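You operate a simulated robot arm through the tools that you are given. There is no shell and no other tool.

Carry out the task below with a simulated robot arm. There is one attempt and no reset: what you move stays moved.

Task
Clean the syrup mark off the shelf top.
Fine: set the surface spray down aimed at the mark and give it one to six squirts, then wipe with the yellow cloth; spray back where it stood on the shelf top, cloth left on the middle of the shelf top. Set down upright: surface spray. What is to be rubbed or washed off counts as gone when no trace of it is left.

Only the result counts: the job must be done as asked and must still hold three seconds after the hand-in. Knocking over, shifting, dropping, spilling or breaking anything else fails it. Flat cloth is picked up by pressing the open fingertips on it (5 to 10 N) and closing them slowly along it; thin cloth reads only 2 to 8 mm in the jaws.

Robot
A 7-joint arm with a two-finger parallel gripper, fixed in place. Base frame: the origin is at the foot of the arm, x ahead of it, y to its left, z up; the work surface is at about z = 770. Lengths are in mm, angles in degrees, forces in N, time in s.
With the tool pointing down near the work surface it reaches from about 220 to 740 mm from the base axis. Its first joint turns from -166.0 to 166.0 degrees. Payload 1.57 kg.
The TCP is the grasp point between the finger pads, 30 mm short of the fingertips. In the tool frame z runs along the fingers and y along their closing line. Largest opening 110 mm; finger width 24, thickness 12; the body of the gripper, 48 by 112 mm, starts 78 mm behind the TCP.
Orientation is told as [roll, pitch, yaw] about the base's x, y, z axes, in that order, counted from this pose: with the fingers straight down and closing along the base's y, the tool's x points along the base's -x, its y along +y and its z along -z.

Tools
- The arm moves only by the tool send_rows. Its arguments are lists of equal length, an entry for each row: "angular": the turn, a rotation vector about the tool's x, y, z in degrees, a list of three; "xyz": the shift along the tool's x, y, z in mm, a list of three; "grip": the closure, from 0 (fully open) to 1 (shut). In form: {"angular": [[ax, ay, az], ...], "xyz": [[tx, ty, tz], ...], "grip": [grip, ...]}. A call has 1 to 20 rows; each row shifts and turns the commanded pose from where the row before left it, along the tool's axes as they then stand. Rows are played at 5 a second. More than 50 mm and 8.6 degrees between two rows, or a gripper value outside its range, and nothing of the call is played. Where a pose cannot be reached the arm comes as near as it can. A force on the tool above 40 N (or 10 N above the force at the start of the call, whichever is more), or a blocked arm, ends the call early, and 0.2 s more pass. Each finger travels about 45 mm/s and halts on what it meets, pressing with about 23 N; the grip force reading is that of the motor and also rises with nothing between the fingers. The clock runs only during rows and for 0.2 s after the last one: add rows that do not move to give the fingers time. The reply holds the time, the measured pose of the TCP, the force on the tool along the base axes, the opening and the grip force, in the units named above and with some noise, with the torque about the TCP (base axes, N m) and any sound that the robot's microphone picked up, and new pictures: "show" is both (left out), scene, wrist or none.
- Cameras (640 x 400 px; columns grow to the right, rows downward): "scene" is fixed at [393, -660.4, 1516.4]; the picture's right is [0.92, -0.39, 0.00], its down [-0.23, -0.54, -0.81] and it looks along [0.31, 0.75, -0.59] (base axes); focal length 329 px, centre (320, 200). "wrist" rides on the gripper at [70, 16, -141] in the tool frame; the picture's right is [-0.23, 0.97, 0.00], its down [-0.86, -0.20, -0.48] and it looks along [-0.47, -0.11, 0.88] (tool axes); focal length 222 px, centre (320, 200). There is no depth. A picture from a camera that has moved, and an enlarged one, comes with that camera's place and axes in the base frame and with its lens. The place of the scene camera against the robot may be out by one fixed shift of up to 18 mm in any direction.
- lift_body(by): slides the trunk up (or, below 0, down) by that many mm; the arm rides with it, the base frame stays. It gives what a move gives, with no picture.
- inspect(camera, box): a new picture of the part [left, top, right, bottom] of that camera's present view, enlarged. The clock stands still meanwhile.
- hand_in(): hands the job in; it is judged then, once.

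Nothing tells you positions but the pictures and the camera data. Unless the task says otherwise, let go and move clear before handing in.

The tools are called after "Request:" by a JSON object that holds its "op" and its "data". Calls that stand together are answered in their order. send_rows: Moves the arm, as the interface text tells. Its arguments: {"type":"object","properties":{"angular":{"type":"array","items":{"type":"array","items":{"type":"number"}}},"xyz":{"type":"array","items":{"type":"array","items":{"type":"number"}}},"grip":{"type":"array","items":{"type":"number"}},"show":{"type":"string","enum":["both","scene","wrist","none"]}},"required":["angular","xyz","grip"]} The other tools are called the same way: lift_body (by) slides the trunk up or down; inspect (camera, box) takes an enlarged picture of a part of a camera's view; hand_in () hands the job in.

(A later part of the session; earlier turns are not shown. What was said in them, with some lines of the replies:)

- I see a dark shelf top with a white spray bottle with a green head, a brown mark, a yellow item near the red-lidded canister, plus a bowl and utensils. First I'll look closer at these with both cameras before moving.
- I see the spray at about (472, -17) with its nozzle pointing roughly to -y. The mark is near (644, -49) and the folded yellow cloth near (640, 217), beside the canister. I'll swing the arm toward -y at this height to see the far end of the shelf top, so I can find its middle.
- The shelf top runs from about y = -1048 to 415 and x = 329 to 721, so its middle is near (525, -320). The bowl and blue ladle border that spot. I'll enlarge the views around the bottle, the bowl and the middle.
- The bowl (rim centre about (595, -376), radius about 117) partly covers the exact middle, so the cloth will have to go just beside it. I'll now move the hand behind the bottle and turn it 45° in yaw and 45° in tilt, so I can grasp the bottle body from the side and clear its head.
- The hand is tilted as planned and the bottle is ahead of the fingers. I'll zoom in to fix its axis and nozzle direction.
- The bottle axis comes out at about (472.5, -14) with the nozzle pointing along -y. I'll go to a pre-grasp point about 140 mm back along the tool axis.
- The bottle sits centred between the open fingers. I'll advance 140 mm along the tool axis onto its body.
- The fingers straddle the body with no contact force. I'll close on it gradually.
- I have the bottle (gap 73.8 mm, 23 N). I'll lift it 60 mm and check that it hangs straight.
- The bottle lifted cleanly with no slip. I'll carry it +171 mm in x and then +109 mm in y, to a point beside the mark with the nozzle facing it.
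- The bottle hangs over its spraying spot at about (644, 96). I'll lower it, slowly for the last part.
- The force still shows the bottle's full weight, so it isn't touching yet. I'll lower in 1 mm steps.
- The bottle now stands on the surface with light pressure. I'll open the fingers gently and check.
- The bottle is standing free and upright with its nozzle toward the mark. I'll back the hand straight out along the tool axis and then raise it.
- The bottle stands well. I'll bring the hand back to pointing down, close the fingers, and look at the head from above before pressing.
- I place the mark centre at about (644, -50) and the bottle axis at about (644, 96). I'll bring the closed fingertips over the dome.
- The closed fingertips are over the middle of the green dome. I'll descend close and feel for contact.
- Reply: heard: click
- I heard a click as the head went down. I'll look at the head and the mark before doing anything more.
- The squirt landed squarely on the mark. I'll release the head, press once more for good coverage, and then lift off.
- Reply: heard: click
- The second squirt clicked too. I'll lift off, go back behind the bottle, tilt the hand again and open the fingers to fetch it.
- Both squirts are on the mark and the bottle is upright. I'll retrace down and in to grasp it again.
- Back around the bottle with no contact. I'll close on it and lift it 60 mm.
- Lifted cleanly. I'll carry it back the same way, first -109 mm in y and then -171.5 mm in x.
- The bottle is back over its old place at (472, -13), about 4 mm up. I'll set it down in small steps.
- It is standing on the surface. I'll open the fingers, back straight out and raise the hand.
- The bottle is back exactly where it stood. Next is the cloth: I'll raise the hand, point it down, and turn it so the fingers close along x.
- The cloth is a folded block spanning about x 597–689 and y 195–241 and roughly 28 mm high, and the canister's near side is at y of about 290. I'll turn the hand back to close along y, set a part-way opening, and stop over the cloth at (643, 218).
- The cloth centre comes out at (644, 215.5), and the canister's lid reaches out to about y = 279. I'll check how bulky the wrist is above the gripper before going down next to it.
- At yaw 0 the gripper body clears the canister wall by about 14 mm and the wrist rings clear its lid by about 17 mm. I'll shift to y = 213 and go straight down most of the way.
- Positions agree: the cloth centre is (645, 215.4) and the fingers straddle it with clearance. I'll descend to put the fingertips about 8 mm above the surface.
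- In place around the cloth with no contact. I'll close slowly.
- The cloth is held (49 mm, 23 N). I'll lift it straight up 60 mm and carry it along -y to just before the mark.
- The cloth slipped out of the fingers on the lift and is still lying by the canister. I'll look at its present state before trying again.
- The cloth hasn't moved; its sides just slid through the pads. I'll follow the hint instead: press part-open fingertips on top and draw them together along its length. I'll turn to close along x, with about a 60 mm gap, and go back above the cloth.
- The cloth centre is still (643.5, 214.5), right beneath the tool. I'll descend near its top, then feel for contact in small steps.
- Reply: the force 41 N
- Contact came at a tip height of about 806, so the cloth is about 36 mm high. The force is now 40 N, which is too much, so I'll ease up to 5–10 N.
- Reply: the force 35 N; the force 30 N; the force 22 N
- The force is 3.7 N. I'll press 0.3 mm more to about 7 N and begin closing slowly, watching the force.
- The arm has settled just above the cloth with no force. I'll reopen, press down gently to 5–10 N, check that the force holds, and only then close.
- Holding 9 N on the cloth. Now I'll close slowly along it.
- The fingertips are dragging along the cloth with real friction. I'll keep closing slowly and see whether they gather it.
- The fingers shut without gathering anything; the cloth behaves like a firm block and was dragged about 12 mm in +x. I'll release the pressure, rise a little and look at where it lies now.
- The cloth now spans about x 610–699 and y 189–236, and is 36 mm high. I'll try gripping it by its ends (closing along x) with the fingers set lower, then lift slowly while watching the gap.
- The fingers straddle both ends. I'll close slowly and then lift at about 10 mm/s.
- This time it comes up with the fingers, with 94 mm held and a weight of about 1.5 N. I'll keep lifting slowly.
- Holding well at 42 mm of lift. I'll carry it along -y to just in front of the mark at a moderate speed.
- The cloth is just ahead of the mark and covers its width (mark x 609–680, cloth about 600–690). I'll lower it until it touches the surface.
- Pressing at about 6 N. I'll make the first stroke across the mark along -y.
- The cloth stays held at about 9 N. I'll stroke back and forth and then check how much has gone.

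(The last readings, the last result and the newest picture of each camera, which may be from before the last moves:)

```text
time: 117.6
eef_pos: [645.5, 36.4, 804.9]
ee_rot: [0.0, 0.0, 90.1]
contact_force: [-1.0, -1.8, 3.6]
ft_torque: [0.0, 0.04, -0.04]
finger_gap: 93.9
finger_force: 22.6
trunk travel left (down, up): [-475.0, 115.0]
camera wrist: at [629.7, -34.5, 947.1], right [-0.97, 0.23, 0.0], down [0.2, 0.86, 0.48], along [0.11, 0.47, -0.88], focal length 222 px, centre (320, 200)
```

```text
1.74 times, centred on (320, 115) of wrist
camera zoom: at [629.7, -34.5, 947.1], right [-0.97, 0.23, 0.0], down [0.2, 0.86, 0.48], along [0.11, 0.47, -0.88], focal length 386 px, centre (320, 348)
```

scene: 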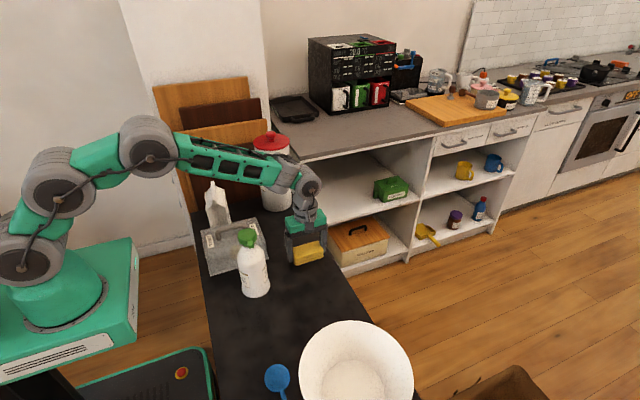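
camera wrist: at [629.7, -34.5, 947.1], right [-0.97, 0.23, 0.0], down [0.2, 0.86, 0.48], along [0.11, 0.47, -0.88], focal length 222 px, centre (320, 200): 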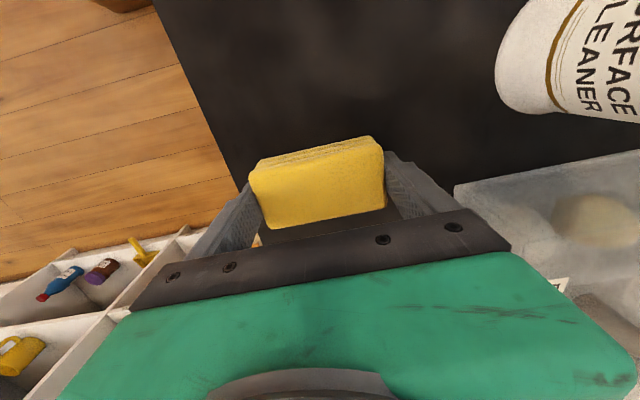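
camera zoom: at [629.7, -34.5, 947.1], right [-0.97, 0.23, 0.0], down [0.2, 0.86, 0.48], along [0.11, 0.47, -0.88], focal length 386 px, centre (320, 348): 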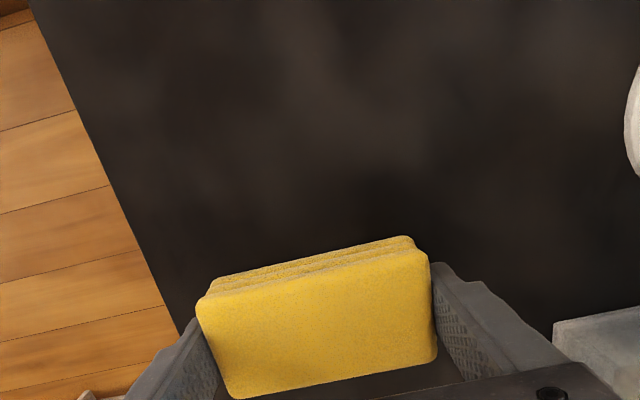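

The mark looks gone. I'll check the area closely for any trace.

Request:
{"op": "inspect", "data": {"camera": "scene", "box": [280, 245, 360, 305]}}

Request:
{"op": "inspect", "data": {"camera": "wrist", "box": [180, 0, 400, 150]}}

```text
6.67 times, centred on (320, 275) of scene
camera zoom: at [393.0, -660.4, 1516.4], right [0.92, -0.39, 0.0], down [-0.23, -0.54, -0.81], along [0.31, 0.75, -0.59], focal length 2196 px, centre (320, -300)
```

zoom: 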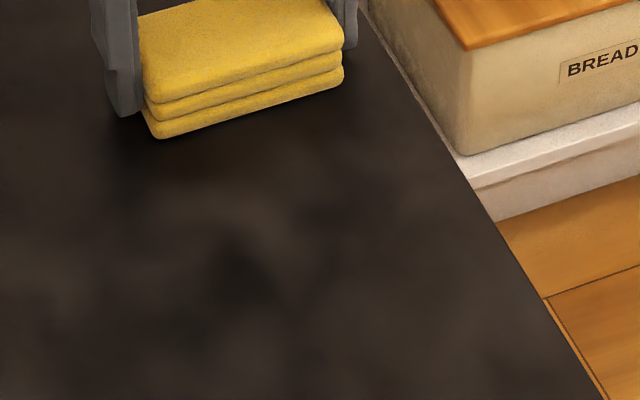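

```text
2.67 times, centred on (290, 75) of wrist
camera zoom: at [629.7, -34.5, 947.1], right [-0.97, 0.23, 0.0], down [0.2, 0.86, 0.48], along [0.11, 0.47, -0.88], focal length 592 px, centre (400, 533)
```

zoom: 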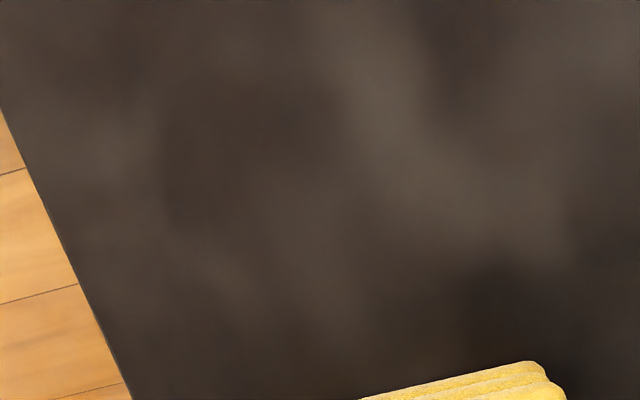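

No trace is visible. For safety I'll make more passes offset a little each way in x, which also covers the droplets around the mark.

Request:
{"op": "send_rows", "data": {"angular": [[0, 0, 0], [0, 0, 0], [0, 0, 0], [0, 0, 0], [0, 0, 0], [0, 0, 0], [0, 0, 0], [0, 0, 0], [0, 0, 0], [0, 0, 0], [0, 0, 0], [0, 0, 0], [0, 0, 0], [0, 0, 0], [0, 0, 0], [0, 0, 0], [0, 0, 0], [0, 0, 0], [0, 0, 0], [0, 0, 0]], "xyz": [[0, 7, 0], [5, 7, 0], [10, 0, 0], [10, 0, 0], [10, 0, 0], [10, 0, 0], [10, 0, 0], [10, 0, 0], [10, 0, 0], [10, 0, 0], [10, 0, 0], [10, 0, 0], [10, 0, 0], [10, 0, 0], [10, 0, 0], [10, 0, 0], [10, 0, 0], [5, 0, 0], [0, -9, 0], [0, -9, 0]], "grip": [0.45, 0.45, 0.45, 0.45, 0.45, 0.45, 0.45, 0.45, 0.45, 0.45, 0.45, 0.45, 0.45, 0.45, 0.45, 0.45, 0.45, 0.45, 0.45, 0.45], "show": "none"}}

Request:
{"op": "send_rows", "data": {"angular": [[0, 0, 0], [0, 0, 0], [0, 0, 0], [0, 0, 0], [0, 0, 0], [0, 0, 0], [0, 0, 0], [0, 0, 0], [0, 0, 0], [0, 0, 0], [0, 0, 0], [0, 0, 0], [0, 0, 0], [0, 0, 0], [0, 0, 0], [0, 0, 0], [0, 0, 0], [0, 0, 0]], "xyz": [[-5, -8, 0], [-10, 0, 0], [-10, 0, 0], [-10, 0, 0], [-10, 0, 0], [-10, 0, 0], [-10, 0, 0], [-10, 0, 0], [-10, 0, 0], [-10, 0, 0], [-10, 0, 0], [-10, 0, 0], [-10, 0, 0], [-10, 0, 0], [-10, 0, 0], [-10, 0, 0], [-5, 6, 0], [0, 6, 0]], "grip": [0.45, 0.45, 0.45, 0.45, 0.45, 0.45, 0.45, 0.45, 0.45, 0.45, 0.45, 0.45, 0.45, 0.45, 0.45, 0.45, 0.45, 0.45], "show": "scene"}}

Request:
{"op": "inspect", "data": {"camera": "scene", "box": [240, 190, 400, 310]}}

```text
time: 121.8
eef_pos: [648.5, -125.0, 804.9]
ee_rot: [0.0, 0.0, 90.0]
contact_force: [-1.6, -1.0, 6.3]
ft_torque: [-0.08, 0.07, 0.0]
finger_gap: 93.9
finger_force: 23.4
trunk travel left (down, up): [-475.0, 115.0]
```

```text
time: 125.6
eef_pos: [646.0, 37.0, 806.5]
ee_rot: [0.0, 0.1, 89.9]
contact_force: [-0.3, -1.0, 3.4]
ft_torque: [0.0, -0.03, -0.02]
finger_gap: 94.0
finger_force: 23.0
trunk travel left (down, up): [-475.0, 115.0]
```

scene: 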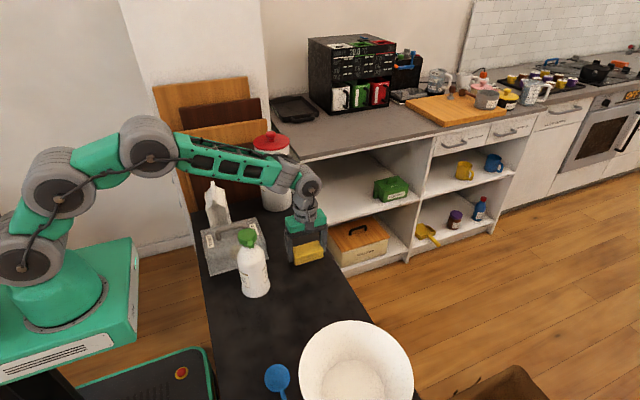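

```text
3.33 times, centred on (320, 250) of scene
camera zoom: at [393.0, -660.4, 1516.4], right [0.92, -0.39, 0.0], down [-0.23, -0.54, -0.81], along [0.31, 0.75, -0.59], focal length 1098 px, centre (320, 33)
```

zoom: 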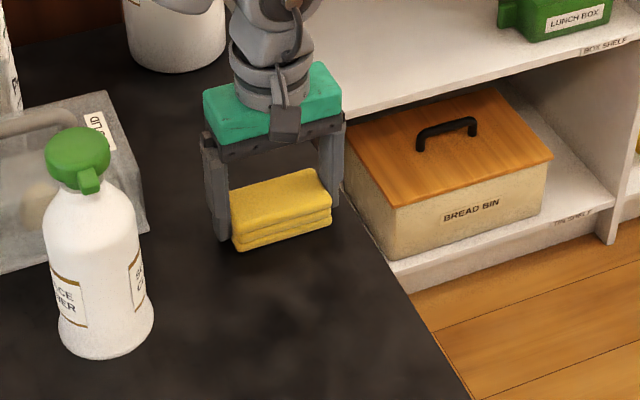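

The surface is clean. I'll lift the cloth and carry it toward the middle, along -y first and then in toward x = 525, staying clear of the bottle and the bowl.

Request:
{"op": "send_rows", "data": {"angular": [[0, 0, 0], [0, 0, 0], [0, 0, 0], [0, 0, 0], [0, 0, 0], [0, 0, 0], [0, 0, 0], [0, 0, 0], [0, 0, 0], [0, 0, 0], [0, 0, 0], [0, 0, 0]], "xyz": [[0, 0, -1], [0, 0, -2], [0, 0, -3], [0, 0, -4], [0, 0, -6], [0, 0, -8], [0, 0, -8], [0, 0, -8], [0, 0, -8], [0, 0, -8], [0, 0, -4], [0, 0, 0]], "grip": [0.45, 0.45, 0.45, 0.45, 0.45, 0.45, 0.45, 0.45, 0.45, 0.45, 0.45, 0.45], "show": "none"}}

Request:
{"op": "send_rows", "data": {"angular": [[0, 0, 0], [0, 0, 0], [0, 0, 0], [0, 0, 0], [0, 0, 0], [0, 0, 0], [0, 0, 0], [0, 0, 0], [0, 0, 0], [0, 0, 0], [0, 0, 0], [0, 0, 0], [0, 0, 0]], "xyz": [[6, 0, 0], [12, 0, 0], [18, 0, 0], [18, 0, 0], [18, 0, 0], [18, 0, 0], [18, 0, 0], [18, 0, 0], [18, 0, 0], [18, 0, 0], [12, 0, 0], [6, 0, 0], [0, 0, 0]], "grip": [0.45, 0.45, 0.45, 0.45, 0.45, 0.45, 0.45, 0.45, 0.45, 0.45, 0.45, 0.45, 0.45]}}

Request:
{"op": "inspect", "data": {"camera": "wrist", "box": [180, 0, 640, 260]}}

Request:
{"op": "inspect", "data": {"camera": "scene", "box": [240, 190, 400, 310]}}

```text
time: 128.2
eef_pos: [644.1, 36.3, 865.5]
ee_rot: [0.0, 0.0, 90.0]
contact_force: [0.0, -1.0, 0.1]
ft_torque: [-0.04, -0.02, -0.02]
finger_gap: 93.9
finger_force: 23.0
trunk travel left (down, up): [-475.0, 115.0]
```

```text
time: 131.0
eef_pos: [645.8, -143.6, 864.5]
ee_rot: [0.1, 0.0, 90.1]
contact_force: [-0.4, 0.9, -1.0]
ft_torque: [0.0, -0.01, 0.01]
finger_gap: 94.2
finger_force: 22.8
trunk travel left (down, up): [-475.0, 115.0]
camera wrist: at [629.9, -214.1, 1006.6], right [-0.97, 0.23, 0.0], down [0.2, 0.86, 0.48], along [0.11, 0.47, -0.88], focal length 222 px, centre (320, 200)
```

scene: 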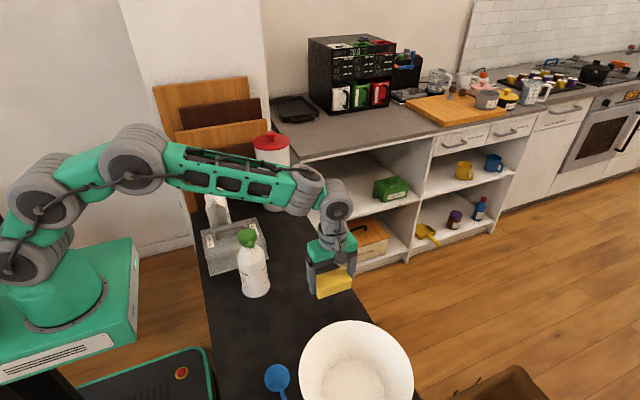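
wrist: 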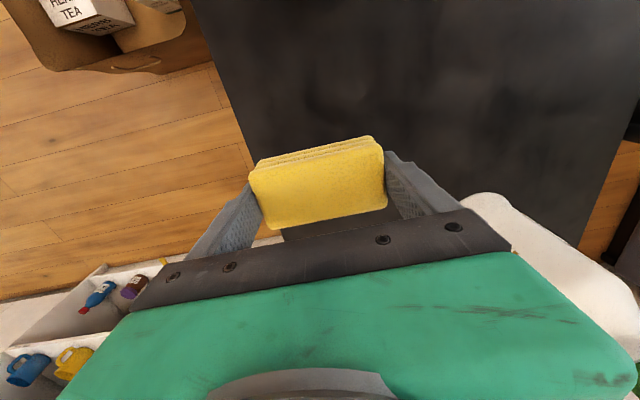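

```text
1.39 times, centred on (410, 130) of wrist
camera zoom: at [629.9, -214.1, 1006.6], right [-0.97, 0.23, 0.0], down [0.2, 0.86, 0.48], along [0.11, 0.47, -0.88], focal length 309 px, centre (195, 297)
```

zoom: 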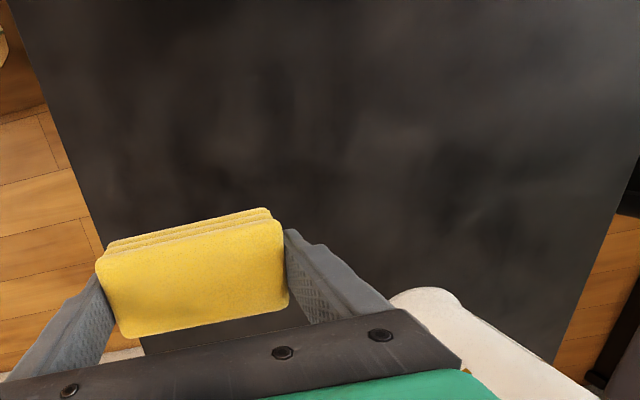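

```text
3.33 times, centred on (320, 250) of scene
camera zoom: at [393.0, -660.4, 1516.4], right [0.92, -0.39, 0.0], down [-0.23, -0.54, -0.81], along [0.31, 0.75, -0.59], focal length 1098 px, centre (320, 33)
```

zoom: 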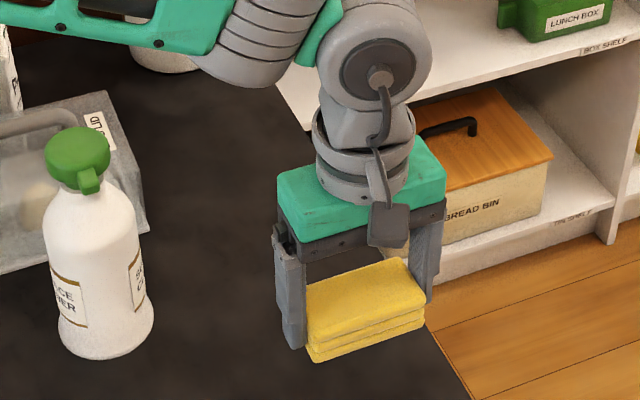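

Still held firmly. I'll move to hover at about (525, -215) and check the clearance to the bowl and ladle in the scene view.

Request:
{"op": "send_rows", "data": {"angular": [[0, 0, 0], [0, 0, 0], [0, 0, 0], [0, 0, 0], [0, 0, 0], [0, 0, 0], [0, 0, 0], [0, 0, 0], [0, 0, 0], [0, 0, 0]], "xyz": [[4, 7, 0], [8, 14, 0], [9, 15, 0], [9, 15, 0], [9, 15, 0], [9, 15, 0], [9, 15, 0], [8, 14, 0], [6, 10, 0], [0, 0, 0]], "grip": [0.45, 0.45, 0.45, 0.45, 0.45, 0.45, 0.45, 0.45, 0.45, 0.45]}}

Request:
{"op": "inspect", "data": {"camera": "scene", "box": [220, 240, 420, 400]}}

```text
time: 133.2
eef_pos: [525.9, -214.9, 864.1]
ee_rot: [-0.1, 0.0, 89.9]
contact_force: [-0.1, -0.2, -0.7]
ft_torque: [0.01, -0.02, 0.01]
finger_gap: 93.8
finger_force: 22.9
trunk travel left (down, up): [-475.0, 115.0]
camera wrist: at [509.2, -285.6, 1006.5], right [-0.97, 0.23, 0.0], down [0.2, 0.86, 0.48], along [0.11, 0.47, -0.88], focal length 222 px, centre (320, 200)
```

scene: 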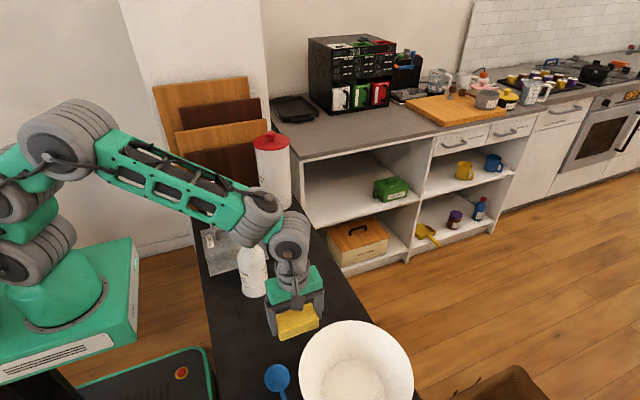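
wrist: 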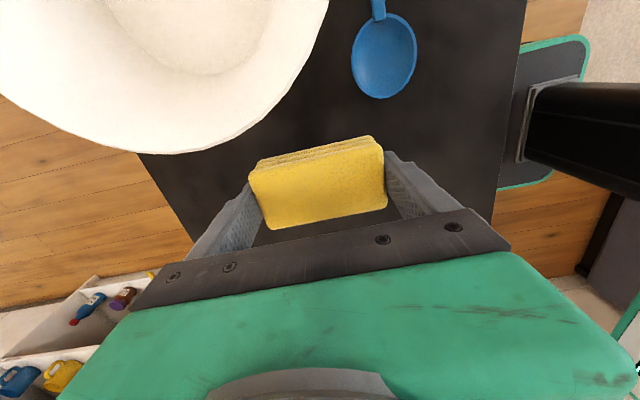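

```text
2.50 times, centred on (320, 320) of scene
camera zoom: at [393.0, -660.4, 1516.4], right [0.92, -0.39, 0.0], down [-0.23, -0.54, -0.81], along [0.31, 0.75, -0.59], focal length 824 px, centre (320, -100)
```

zoom: 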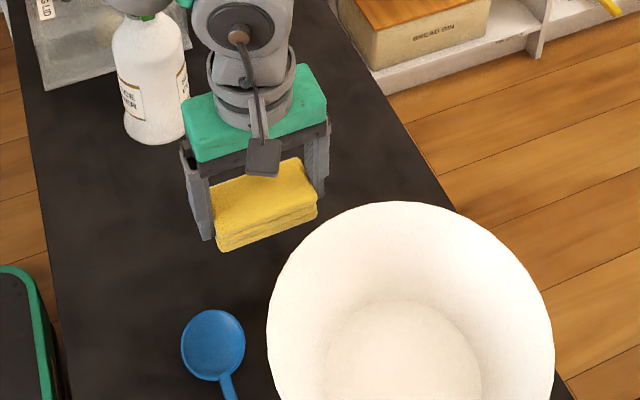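

The bowl rim's nearest edge is at y of about -262 and the ladle's at about -259. Setting the cloth at (525, -224) leaves about 11 mm on both, so I'll shift 9 mm and lower it.

Request:
{"op": "send_rows", "data": {"angular": [[0, 0, 0], [0, 0, 0], [0, 0, 0], [0, 0, 0], [0, 0, 0], [0, 0, 0], [0, 0, 0], [0, 0, 0], [0, 0, 0], [0, 0, 0]], "xyz": [[4, 0, 0], [5, 0, 0], [0, 0, 6], [0, 0, 10], [0, 0, 12], [0, 0, 12], [0, 0, 9], [0, 0, 5], [0, 0, 2], [0, 0, 0]], "grip": [0.45, 0.45, 0.45, 0.45, 0.45, 0.45, 0.45, 0.45, 0.45, 0.45]}}

Request:
{"op": "inspect", "data": {"camera": "scene", "box": [220, 240, 420, 400]}}

Request:
{"op": "inspect", "data": {"camera": "wrist", "box": [100, 0, 480, 250]}}

```text
time: 135.4
eef_pos: [525.1, -224.6, 808.3]
ee_rot: [0.0, -0.1, 90.0]
contact_force: [0.6, 0.4, -0.6]
ft_torque: [-0.02, 0.01, 0.0]
finger_gap: 93.8
finger_force: 22.9
trunk travel left (down, up): [-475.0, 115.0]
camera wrist: at [509.9, -294.8, 950.8], right [-0.97, 0.23, 0.0], down [0.2, 0.86, 0.48], along [0.11, 0.47, -0.88], focal length 222 px, centre (320, 200)
```

scene: 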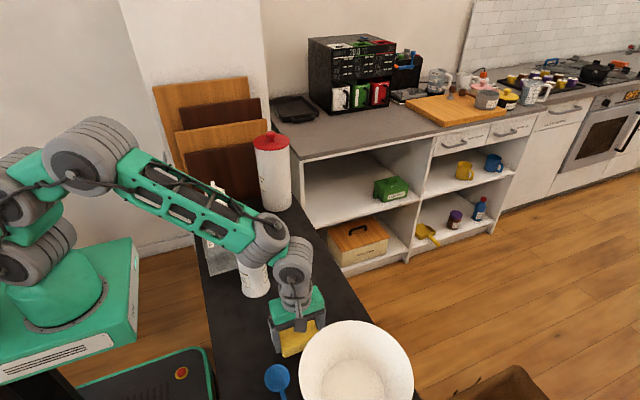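
wrist: 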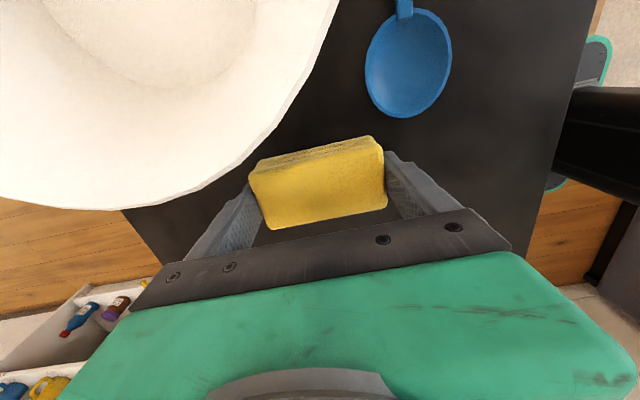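

```text
2.50 times, centred on (320, 320) of scene
camera zoom: at [393.0, -660.4, 1516.4], right [0.92, -0.39, 0.0], down [-0.23, -0.54, -0.81], along [0.31, 0.75, -0.59], focal length 824 px, centre (320, -100)
```

zoom: 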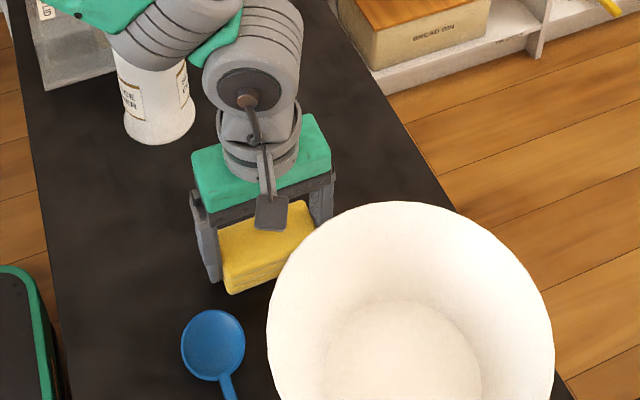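

```text
1.60 times, centred on (290, 125) of wrist
camera zoom: at [509.9, -294.8, 950.8], right [-0.97, 0.23, 0.0], down [0.2, 0.86, 0.48], along [0.11, 0.47, -0.88], focal length 355 px, centre (368, 320)
```

zoom: 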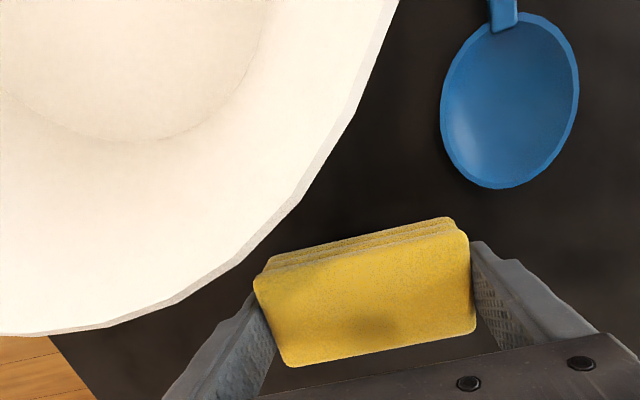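

Clear on all sides. I'll lower the last few millimetres to touch down.

Request:
{"op": "send_rows", "data": {"angular": [[0, 0, 0], [0, 0, 0], [0, 0, 0], [0, 0, 0], [0, 0, 0]], "xyz": [[0, 0, 1], [0, 0, 1], [0, 0, 0.7], [0, 0, 0], [0, 0, 0]], "grip": [0.45, 0.45, 0.45, 0.45, 0.45], "show": "none"}}

```text
time: 136.6
eef_pos: [525.1, -225.4, 807.0]
ee_rot: [0.0, 0.0, 90.0]
contact_force: [-0.2, -0.1, -0.3]
ft_torque: [-0.01, 0.0, -0.02]
finger_gap: 94.3
finger_force: 22.9
trunk travel left (down, up): [-475.0, 115.0]
```

Request:
{"op": "send_rows", "data": {"angular": [[0, 0, 0], [0, 0, 0], [0, 0, 0]], "xyz": [[0, 0, 0.7], [0, 0, 0.7], [0, 0, 0]], "grip": [0.45, 0.45, 0.45], "show": "none"}}

```text
time: 137.4
eef_pos: [525.0, -224.1, 805.0]
ee_rot: [0.0, 0.0, 90.0]
contact_force: [-0.2, 0.8, 0.3]
ft_torque: [0.03, 0.01, -0.01]
finger_gap: 93.8
finger_force: 23.5
trunk travel left (down, up): [-475.0, 115.0]
```

Request:
{"op": "send_rows", "data": {"angular": [[0, 0, 0], [0, 0, 0], [0, 0, 0], [0, 0, 0], [0, 0, 0], [0, 0, 0], [0, 0, 0], [0, 0, 0], [0, 0, 0]], "xyz": [[0, 0, 0.5], [0, 0, 0], [0, 0, 0], [0, 0, 0], [0, 0, 0], [0, 0, 0], [0, 0, 0], [0, 0, 0], [0, 0, 0]], "grip": [0.45, 0.2, 0.15, 0.12, 0.09, 0.06, 0.03, 0, 0]}}

Request:
{"op": "inspect", "data": {"camera": "wrist", "box": [100, 0, 480, 250]}}

```text
time: 139.4
eef_pos: [525.5, -223.6, 805.0]
ee_rot: [-0.1, 0.0, 90.0]
contact_force: [1.2, 0.3, 0.2]
ft_torque: [0.0, -0.04, -0.01]
finger_gap: 110.2
finger_force: 0.1
trunk travel left (down, up): [-475.0, 115.0]
camera wrist: at [510.0, -294.4, 946.4], right [-0.97, 0.23, 0.0], down [0.2, 0.86, 0.48], along [0.11, 0.47, -0.88], focal length 222 px, centre (320, 200)
```

scene: 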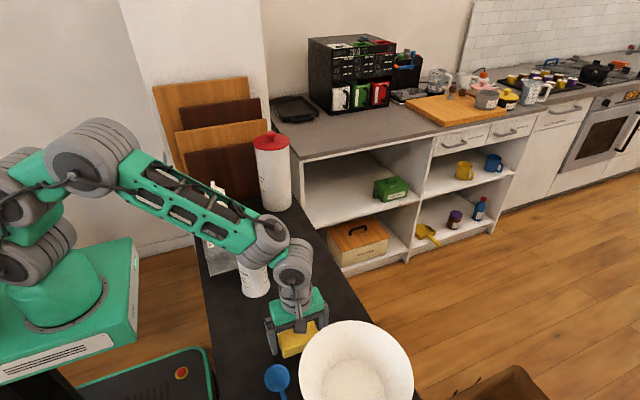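
wrist: 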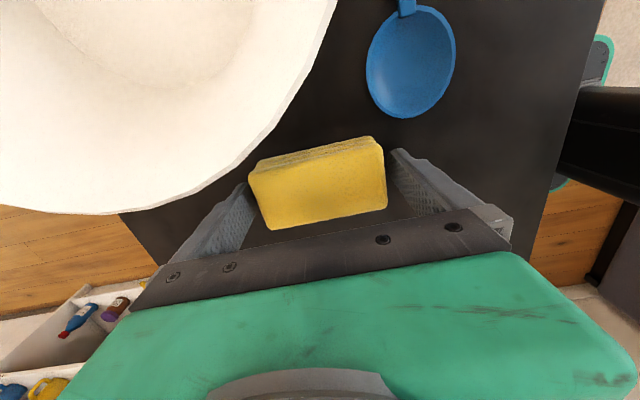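

```text
1.60 times, centred on (290, 125) of wrist
camera zoom: at [510.0, -294.4, 946.4], right [-0.97, 0.23, 0.0], down [0.2, 0.86, 0.48], along [0.11, 0.47, -0.88], focal length 355 px, centre (368, 320)
```

zoom: 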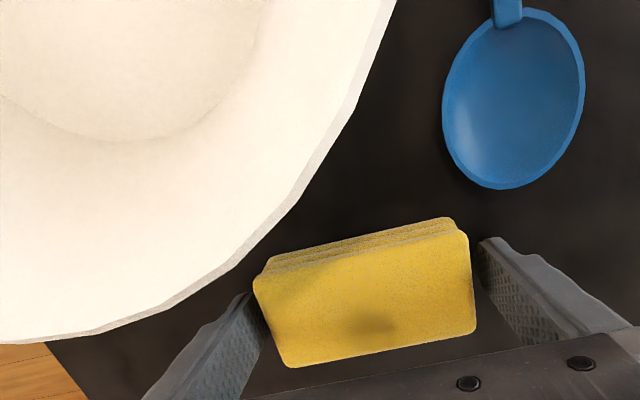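

The cloth is released. I'll raise the hand straight up, well clear, and then inspect everything.

Request:
{"op": "send_rows", "data": {"angular": [[0, 0, 0], [0, 0, 0], [0, 0, 0], [0, 0, 0], [0, 0, 0], [0, 0, 0], [0, 0, 0], [0, 0, 0], [0, 0, 0], [0, 0, 0], [0, 0, 0], [0, 0, 0]], "xyz": [[0, 0, -5], [0, 0, -10], [0, 0, -15], [0, 0, -25], [0, 0, -35], [0, 0, -40], [0, 0, -40], [0, 0, -40], [0, 0, -40], [0, 0, -40], [0, 0, -40], [0, 0, 0]], "grip": [0, 0, 0, 0, 0, 0, 0, 0, 0, 0, 0, 0]}}

Request:
{"op": "inspect", "data": {"camera": "scene", "box": [190, 200, 430, 400]}}

Request:
{"op": "inspect", "data": {"camera": "wrist", "box": [100, 0, 540, 230]}}

```text
time: 142.0
eef_pos: [525.7, -223.8, 1134.2]
ee_rot: [0.0, 0.0, 90.0]
contact_force: [0.8, -0.5, -1.1]
ft_torque: [0.02, -0.02, 0.0]
finger_gap: 110.0
finger_force: 0.2
trunk travel left (down, up): [-475.0, 115.0]
camera wrist: at [510.0, -294.1, 1276.3], right [-0.97, 0.23, 0.0], down [0.2, 0.86, 0.48], along [0.11, 0.47, -0.88], focal length 222 px, centre (320, 200)
```

scene: 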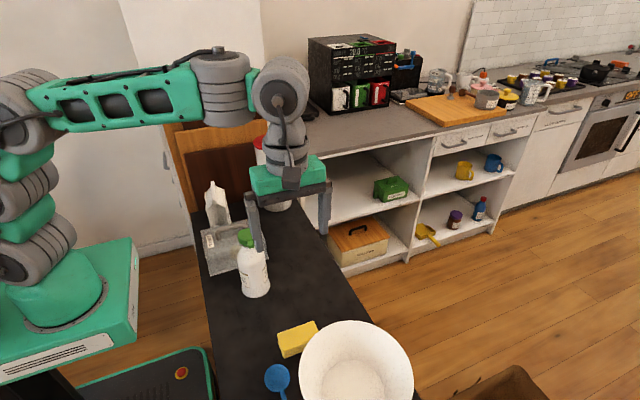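
wrist: 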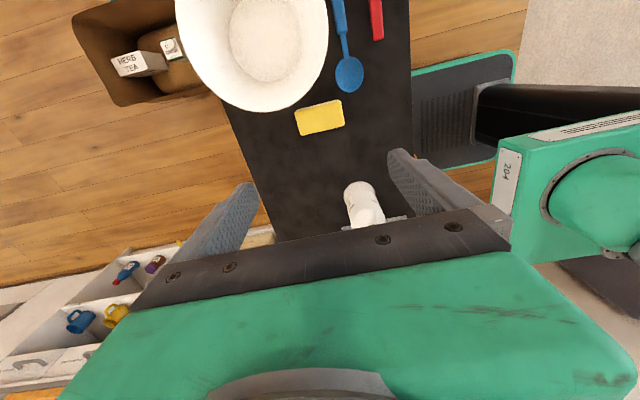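

```text
2.00 times, centred on (310, 300) of scene
camera zoom: at [393.0, -660.4, 1516.4], right [0.92, -0.39, 0.0], down [-0.23, -0.54, -0.81], along [0.31, 0.75, -0.59], focal length 659 px, centre (340, 0)
```

zoom: 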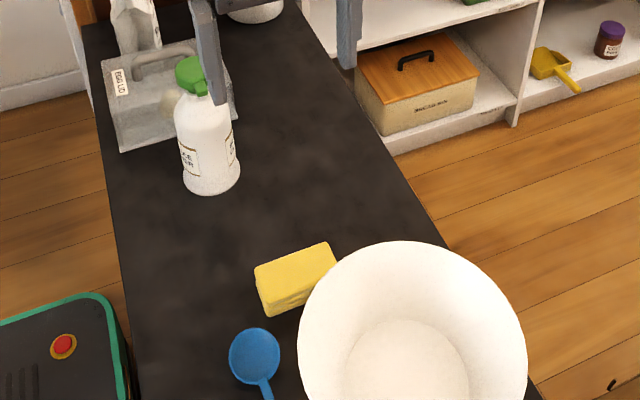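

```text
1.45 times, centred on (320, 115) of wrist
camera zoom: at [510.0, -294.1, 1276.3], right [-0.97, 0.23, 0.0], down [0.2, 0.86, 0.48], along [0.11, 0.47, -0.88], focal length 323 px, centre (320, 324)
```

zoom: 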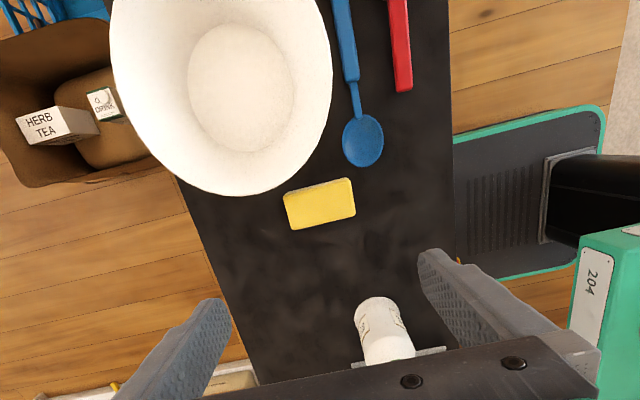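

The cloth lies at about (525, -224) and nothing else has moved. I'll take a last close look at the cleaned area and the bottle.

Request:
{"op": "inspect", "data": {"camera": "scene", "box": [270, 230, 370, 310]}}

Request:
{"op": "send_rows", "data": {"angular": [[0, 0, 0], [0, 0, 0], [0, 0, 0], [0, 0, 0], [0, 0, 0], [0, 0, 0]], "xyz": [[30, -20, -10], [30, -20, -10], [30, -20, -10], [0, 0, 0], [0, 0, 0], [0, 0, 0]], "grip": [0, 0, 0, 0, 0, 0]}}

Request:
{"op": "inspect", "data": {"camera": "wrist", "box": [180, 60, 460, 250]}}

```text
5.00 times, centred on (320, 270) of scene
camera zoom: at [393.0, -660.4, 1516.4], right [0.92, -0.39, 0.0], down [-0.23, -0.54, -0.81], along [0.31, 0.75, -0.59], focal length 1647 px, centre (320, -150)
```

zoom: 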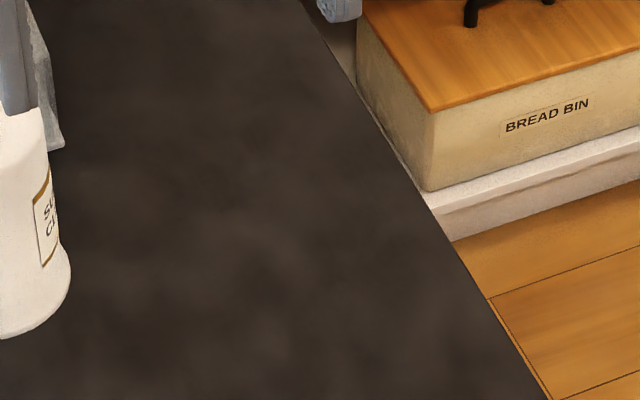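

```text
time: 143.4
eef_pos: [576.0, -308.9, 1160.6]
ee_rot: [0.0, 0.0, 90.1]
contact_force: [0.3, -0.1, 0.1]
ft_torque: [0.03, 0.02, -0.01]
finger_gap: 110.0
finger_force: 0.0
out of reach, approached as far as the arm can: row 3
trunk travel left (down, up): [-475.0, 115.0]
camera wrist: at [561.1, -379.1, 1301.8], right [-0.97, 0.23, 0.0], down [0.2, 0.86, 0.48], along [0.11, 0.47, -0.88], focal length 222 px, centre (320, 200)
```

scene: 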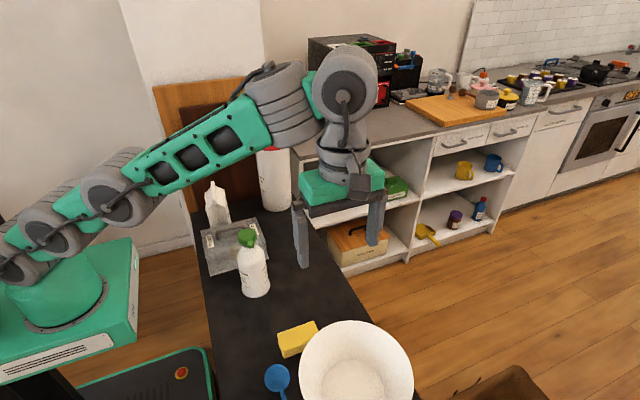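
wrist: 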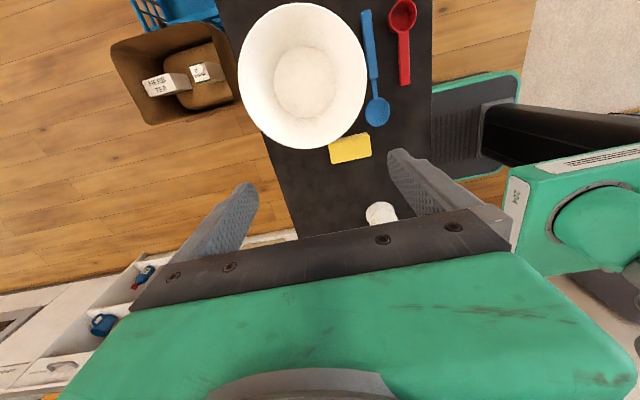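

```text
2.11 times, centred on (320, 155) of wrist
camera zoom: at [561.1, -379.1, 1301.8], right [-0.97, 0.23, 0.0], down [0.2, 0.86, 0.48], along [0.11, 0.47, -0.88], focal length 468 px, centre (320, 295)
```

zoom: 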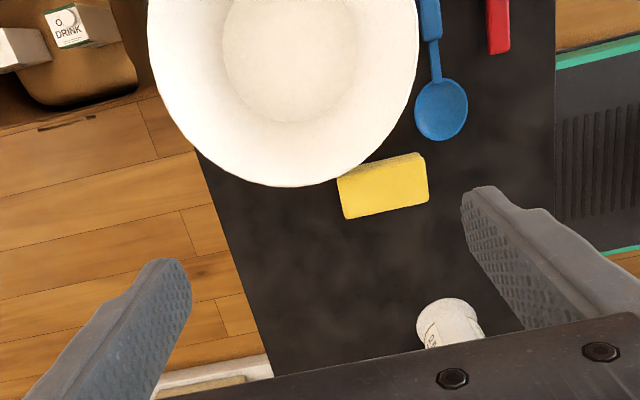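

The mark is gone with no trace. The spray stands upright back in its place, the cloth lies in the middle beside the bowl, and the hand is clear, so I'm handing in.

Request:
{"op": "hand_in", "data": {}}

```text
The job is handed in.
```

The syrup mark is gone from the shelf top, with no trace visible in close-up views, and I have handed the job in.

- **Spray:** I set it down facing the mark and gave it two squirts, which both landed on it. It is back upright where it stood, at about (472, -13).
- **Wiping:** Two strokes with the yellow cloth at about 4–9 N cleared the mark. I made two more passes, offset slightly, to cover the stray droplets.
- **Cloth:** It lies at about (525, -224). The exact middle, about (525, -318), is under the bowl's rim, so I put the cloth as near as the bowl and ladle allowed, about 94 mm off.
- **Extra handling:** The cloth slipped out on my first grip, and a second attempt dragged it about 12 mm along the shelf. I then picked it up by its ends.

Nothing else appears to have moved or been touched, and the hand is clear of everything.
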